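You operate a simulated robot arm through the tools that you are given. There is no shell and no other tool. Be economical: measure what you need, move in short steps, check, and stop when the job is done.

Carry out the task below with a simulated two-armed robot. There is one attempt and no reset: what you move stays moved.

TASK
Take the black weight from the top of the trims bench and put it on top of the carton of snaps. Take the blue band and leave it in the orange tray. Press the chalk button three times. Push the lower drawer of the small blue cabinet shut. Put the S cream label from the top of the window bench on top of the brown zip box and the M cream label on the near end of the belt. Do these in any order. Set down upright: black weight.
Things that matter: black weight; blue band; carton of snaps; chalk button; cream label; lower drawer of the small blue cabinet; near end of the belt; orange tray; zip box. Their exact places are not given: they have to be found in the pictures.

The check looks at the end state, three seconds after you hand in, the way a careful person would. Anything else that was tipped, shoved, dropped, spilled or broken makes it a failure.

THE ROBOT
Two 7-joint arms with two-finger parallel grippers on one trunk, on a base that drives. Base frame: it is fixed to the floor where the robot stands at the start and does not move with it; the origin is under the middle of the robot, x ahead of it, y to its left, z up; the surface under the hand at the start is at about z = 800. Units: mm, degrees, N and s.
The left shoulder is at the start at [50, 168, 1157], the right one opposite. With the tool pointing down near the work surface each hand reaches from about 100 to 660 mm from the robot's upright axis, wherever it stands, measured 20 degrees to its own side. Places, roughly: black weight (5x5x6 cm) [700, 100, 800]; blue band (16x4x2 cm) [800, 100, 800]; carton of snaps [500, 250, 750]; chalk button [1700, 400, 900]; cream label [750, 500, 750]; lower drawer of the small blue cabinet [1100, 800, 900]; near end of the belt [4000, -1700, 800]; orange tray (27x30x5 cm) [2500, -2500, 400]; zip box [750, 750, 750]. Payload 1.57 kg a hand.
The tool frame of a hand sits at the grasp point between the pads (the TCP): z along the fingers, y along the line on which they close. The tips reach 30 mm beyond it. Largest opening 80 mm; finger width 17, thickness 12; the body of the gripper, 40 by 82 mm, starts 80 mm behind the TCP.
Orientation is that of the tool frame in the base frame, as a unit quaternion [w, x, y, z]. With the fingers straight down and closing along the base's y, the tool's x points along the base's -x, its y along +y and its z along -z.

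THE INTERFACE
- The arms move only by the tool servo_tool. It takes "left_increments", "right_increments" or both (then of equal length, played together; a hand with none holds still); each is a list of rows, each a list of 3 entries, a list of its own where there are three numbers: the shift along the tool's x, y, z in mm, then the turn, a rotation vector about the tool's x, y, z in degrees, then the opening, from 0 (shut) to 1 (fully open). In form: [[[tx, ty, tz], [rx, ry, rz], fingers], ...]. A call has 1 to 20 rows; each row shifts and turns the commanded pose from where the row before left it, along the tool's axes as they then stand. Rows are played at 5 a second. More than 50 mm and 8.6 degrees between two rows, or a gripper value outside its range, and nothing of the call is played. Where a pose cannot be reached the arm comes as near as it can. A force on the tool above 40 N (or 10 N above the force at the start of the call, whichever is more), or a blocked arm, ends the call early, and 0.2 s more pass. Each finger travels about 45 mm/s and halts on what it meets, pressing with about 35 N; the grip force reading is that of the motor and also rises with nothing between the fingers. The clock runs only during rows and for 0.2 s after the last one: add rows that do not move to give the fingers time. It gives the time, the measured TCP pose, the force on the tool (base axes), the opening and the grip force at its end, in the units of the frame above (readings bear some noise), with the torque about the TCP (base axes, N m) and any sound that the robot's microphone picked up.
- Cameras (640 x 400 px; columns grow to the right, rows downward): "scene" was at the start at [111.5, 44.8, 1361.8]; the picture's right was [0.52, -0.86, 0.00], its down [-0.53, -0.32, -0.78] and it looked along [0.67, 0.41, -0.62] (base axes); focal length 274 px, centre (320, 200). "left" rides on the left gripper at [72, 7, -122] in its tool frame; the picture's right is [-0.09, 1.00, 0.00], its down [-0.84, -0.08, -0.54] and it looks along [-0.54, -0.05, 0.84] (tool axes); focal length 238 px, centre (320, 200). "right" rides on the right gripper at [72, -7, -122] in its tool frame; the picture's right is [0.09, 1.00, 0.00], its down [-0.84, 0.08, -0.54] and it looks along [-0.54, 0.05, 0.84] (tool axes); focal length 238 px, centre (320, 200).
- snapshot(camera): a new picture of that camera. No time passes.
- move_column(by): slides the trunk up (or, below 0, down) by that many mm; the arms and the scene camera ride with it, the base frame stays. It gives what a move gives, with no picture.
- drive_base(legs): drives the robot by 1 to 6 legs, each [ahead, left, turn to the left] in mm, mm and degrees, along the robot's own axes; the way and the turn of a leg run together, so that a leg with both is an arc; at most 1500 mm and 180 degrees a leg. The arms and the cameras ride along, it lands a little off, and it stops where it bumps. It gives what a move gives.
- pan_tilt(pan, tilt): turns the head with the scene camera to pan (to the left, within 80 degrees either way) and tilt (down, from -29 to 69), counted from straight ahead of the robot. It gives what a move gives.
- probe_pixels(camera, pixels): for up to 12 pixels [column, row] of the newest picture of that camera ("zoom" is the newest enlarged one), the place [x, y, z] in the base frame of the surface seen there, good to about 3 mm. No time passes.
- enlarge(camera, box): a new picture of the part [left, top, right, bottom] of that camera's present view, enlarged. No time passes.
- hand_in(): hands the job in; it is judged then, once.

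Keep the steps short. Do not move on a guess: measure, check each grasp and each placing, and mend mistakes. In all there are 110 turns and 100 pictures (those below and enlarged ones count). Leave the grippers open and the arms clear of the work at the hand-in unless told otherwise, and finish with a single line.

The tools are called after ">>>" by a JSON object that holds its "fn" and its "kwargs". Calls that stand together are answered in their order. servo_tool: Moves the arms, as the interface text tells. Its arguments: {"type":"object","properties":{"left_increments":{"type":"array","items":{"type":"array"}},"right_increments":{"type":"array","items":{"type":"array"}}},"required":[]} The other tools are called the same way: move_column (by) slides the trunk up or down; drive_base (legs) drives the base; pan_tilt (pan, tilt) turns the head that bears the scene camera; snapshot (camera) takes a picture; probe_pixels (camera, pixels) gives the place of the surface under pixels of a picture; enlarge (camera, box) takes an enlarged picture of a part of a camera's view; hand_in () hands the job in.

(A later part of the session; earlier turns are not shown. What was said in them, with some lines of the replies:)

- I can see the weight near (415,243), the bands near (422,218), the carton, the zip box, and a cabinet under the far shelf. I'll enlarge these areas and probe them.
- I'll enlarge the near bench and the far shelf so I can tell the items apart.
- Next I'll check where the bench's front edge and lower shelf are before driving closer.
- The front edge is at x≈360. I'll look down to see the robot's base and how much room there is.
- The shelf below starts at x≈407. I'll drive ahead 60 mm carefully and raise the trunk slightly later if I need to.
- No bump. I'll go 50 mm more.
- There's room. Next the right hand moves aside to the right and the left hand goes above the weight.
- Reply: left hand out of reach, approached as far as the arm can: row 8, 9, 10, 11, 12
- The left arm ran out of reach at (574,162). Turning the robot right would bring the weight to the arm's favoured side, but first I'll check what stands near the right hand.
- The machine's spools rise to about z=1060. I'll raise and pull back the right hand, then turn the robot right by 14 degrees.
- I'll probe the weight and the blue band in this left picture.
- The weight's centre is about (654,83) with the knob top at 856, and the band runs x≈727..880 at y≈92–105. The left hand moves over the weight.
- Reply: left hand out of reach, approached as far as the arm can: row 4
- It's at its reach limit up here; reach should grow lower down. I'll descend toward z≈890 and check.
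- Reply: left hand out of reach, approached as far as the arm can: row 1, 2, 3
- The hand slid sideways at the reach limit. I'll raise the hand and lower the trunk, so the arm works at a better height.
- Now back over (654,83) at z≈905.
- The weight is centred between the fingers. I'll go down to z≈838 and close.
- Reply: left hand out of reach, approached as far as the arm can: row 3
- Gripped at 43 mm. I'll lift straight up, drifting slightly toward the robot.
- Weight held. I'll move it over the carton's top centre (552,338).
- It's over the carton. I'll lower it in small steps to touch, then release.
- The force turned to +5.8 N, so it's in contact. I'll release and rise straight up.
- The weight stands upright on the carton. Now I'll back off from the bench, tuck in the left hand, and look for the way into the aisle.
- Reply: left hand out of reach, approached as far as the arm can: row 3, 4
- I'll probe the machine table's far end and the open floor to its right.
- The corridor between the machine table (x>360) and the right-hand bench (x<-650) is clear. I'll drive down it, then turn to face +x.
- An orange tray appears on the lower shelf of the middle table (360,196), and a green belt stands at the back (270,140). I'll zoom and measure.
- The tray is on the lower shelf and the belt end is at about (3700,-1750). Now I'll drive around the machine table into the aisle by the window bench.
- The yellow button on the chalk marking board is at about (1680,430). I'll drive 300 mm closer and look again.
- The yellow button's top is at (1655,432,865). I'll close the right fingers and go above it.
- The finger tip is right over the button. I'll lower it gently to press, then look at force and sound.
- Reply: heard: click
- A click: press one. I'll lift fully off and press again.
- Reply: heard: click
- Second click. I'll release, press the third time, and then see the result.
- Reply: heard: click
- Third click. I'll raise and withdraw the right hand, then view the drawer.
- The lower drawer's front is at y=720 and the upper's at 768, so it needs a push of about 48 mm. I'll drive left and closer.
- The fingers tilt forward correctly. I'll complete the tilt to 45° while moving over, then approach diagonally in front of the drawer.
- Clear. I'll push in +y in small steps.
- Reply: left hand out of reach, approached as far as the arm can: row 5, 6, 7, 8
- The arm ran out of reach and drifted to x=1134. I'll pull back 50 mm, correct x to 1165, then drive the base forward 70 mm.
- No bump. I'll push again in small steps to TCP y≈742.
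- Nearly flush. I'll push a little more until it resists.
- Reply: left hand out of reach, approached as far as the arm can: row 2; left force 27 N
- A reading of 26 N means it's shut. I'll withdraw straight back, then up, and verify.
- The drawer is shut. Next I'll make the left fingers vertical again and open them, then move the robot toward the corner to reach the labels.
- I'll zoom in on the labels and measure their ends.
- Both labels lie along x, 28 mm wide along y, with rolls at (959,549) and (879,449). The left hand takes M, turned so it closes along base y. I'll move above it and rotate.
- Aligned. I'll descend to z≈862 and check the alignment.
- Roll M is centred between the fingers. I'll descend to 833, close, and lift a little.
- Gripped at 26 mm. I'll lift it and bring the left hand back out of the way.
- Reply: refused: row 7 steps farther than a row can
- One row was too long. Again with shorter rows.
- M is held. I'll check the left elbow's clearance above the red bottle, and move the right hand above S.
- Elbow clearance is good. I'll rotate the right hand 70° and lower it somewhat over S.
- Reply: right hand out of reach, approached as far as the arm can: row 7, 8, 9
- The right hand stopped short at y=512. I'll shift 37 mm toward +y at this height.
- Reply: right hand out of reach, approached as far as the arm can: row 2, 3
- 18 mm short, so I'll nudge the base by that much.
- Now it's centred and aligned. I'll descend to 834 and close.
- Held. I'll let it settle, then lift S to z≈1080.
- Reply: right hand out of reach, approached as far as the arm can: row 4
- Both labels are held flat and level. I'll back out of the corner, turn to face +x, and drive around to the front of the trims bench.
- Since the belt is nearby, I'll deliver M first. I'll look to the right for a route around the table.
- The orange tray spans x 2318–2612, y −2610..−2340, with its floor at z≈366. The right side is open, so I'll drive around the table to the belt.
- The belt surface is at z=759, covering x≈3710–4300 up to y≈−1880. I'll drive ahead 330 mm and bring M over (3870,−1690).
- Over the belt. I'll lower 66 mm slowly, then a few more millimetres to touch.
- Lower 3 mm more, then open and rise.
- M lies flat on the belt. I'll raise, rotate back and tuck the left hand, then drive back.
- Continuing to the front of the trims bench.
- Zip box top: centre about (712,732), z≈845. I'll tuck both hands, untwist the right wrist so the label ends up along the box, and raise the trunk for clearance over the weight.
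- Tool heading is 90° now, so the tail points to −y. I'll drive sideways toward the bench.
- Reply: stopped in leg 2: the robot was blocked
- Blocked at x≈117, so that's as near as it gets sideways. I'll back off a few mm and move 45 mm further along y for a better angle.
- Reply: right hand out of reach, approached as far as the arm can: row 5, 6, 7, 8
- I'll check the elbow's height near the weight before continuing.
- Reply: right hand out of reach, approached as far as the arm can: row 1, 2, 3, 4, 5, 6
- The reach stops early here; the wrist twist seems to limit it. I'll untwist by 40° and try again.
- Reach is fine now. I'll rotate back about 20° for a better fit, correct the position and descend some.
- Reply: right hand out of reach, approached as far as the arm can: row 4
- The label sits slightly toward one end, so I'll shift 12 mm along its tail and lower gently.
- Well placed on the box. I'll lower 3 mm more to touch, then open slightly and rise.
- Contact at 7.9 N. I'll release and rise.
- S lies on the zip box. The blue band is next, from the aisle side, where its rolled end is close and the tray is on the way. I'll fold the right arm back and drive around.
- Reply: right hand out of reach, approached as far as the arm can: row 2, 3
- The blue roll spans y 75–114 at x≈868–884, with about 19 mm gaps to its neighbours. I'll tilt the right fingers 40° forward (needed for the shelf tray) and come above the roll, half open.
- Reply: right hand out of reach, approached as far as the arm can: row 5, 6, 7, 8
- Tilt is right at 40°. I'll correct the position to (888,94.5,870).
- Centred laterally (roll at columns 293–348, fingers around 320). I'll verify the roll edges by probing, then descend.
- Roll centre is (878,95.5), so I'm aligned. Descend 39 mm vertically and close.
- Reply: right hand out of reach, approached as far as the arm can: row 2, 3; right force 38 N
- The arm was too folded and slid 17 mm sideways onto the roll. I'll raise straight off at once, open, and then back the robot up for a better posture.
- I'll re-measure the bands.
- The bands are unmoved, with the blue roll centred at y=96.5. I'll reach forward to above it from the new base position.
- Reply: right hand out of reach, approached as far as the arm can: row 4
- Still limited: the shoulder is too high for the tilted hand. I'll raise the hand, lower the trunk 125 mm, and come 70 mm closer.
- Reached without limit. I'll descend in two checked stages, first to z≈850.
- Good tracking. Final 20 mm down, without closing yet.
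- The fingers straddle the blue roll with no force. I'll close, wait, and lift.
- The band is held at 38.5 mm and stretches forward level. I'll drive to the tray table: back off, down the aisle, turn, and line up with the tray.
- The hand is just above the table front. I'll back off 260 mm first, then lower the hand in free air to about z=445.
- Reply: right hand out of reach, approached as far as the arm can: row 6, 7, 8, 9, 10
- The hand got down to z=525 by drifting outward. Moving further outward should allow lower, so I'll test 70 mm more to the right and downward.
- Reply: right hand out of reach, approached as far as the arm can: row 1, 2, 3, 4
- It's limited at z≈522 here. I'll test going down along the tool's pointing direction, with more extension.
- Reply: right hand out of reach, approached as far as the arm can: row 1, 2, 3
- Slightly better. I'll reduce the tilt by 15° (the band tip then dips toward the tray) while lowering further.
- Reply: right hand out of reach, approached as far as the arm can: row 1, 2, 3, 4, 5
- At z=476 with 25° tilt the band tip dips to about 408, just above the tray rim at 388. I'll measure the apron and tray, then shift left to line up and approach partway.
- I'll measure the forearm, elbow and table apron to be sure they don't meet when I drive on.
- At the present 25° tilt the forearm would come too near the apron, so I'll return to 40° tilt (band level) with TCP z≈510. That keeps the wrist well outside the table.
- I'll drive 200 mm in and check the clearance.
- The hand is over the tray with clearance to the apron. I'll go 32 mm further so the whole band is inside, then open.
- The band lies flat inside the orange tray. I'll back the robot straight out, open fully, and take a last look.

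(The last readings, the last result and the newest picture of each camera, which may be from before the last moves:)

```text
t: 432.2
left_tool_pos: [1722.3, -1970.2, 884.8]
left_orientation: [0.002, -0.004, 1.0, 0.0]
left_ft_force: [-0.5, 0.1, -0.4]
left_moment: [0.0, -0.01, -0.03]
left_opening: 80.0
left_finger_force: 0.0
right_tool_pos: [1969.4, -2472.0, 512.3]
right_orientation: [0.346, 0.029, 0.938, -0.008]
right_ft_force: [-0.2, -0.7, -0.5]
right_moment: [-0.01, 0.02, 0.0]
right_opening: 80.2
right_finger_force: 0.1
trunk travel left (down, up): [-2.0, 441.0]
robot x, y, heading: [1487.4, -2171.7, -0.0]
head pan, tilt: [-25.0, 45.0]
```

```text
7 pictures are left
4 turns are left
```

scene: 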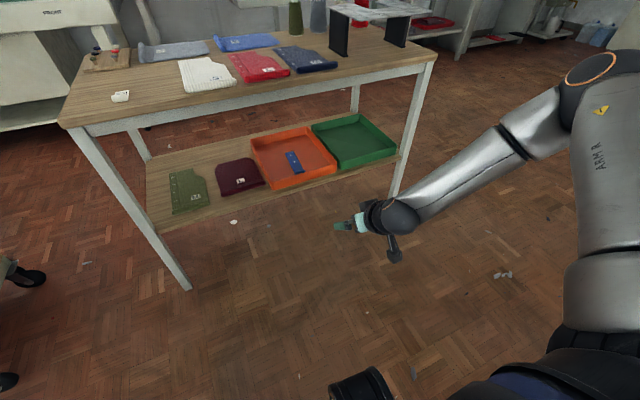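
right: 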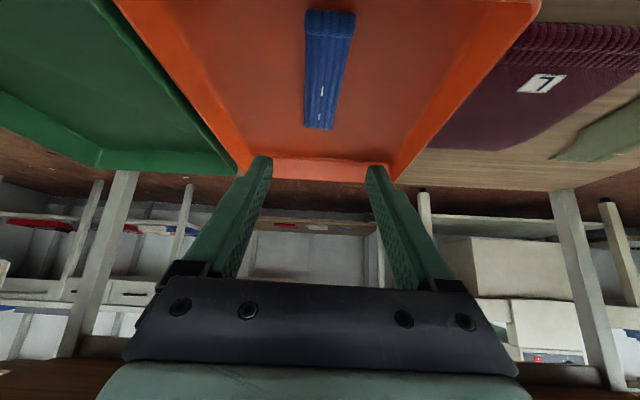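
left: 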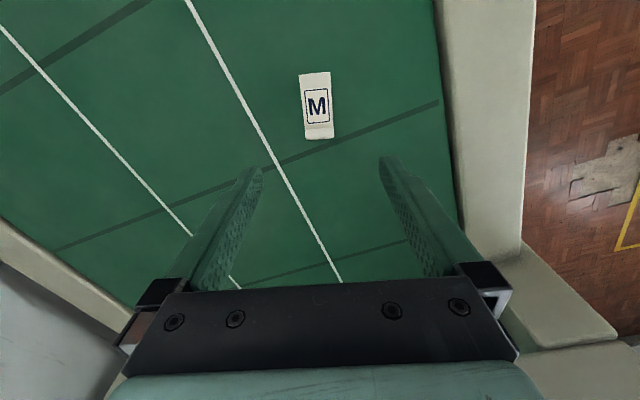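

The band rests in the tray, the arms are clear and the grippers are open. I'm handing in.

>>> {"fn": "hand_in", "kwargs": {}}

```text
The job is handed in.
```

All six tasks were carried out and the job is handed in; the blue band went into the orange tray by a drop of roughly 11 cm because the arm could reach no lower, and it lies flat inside.
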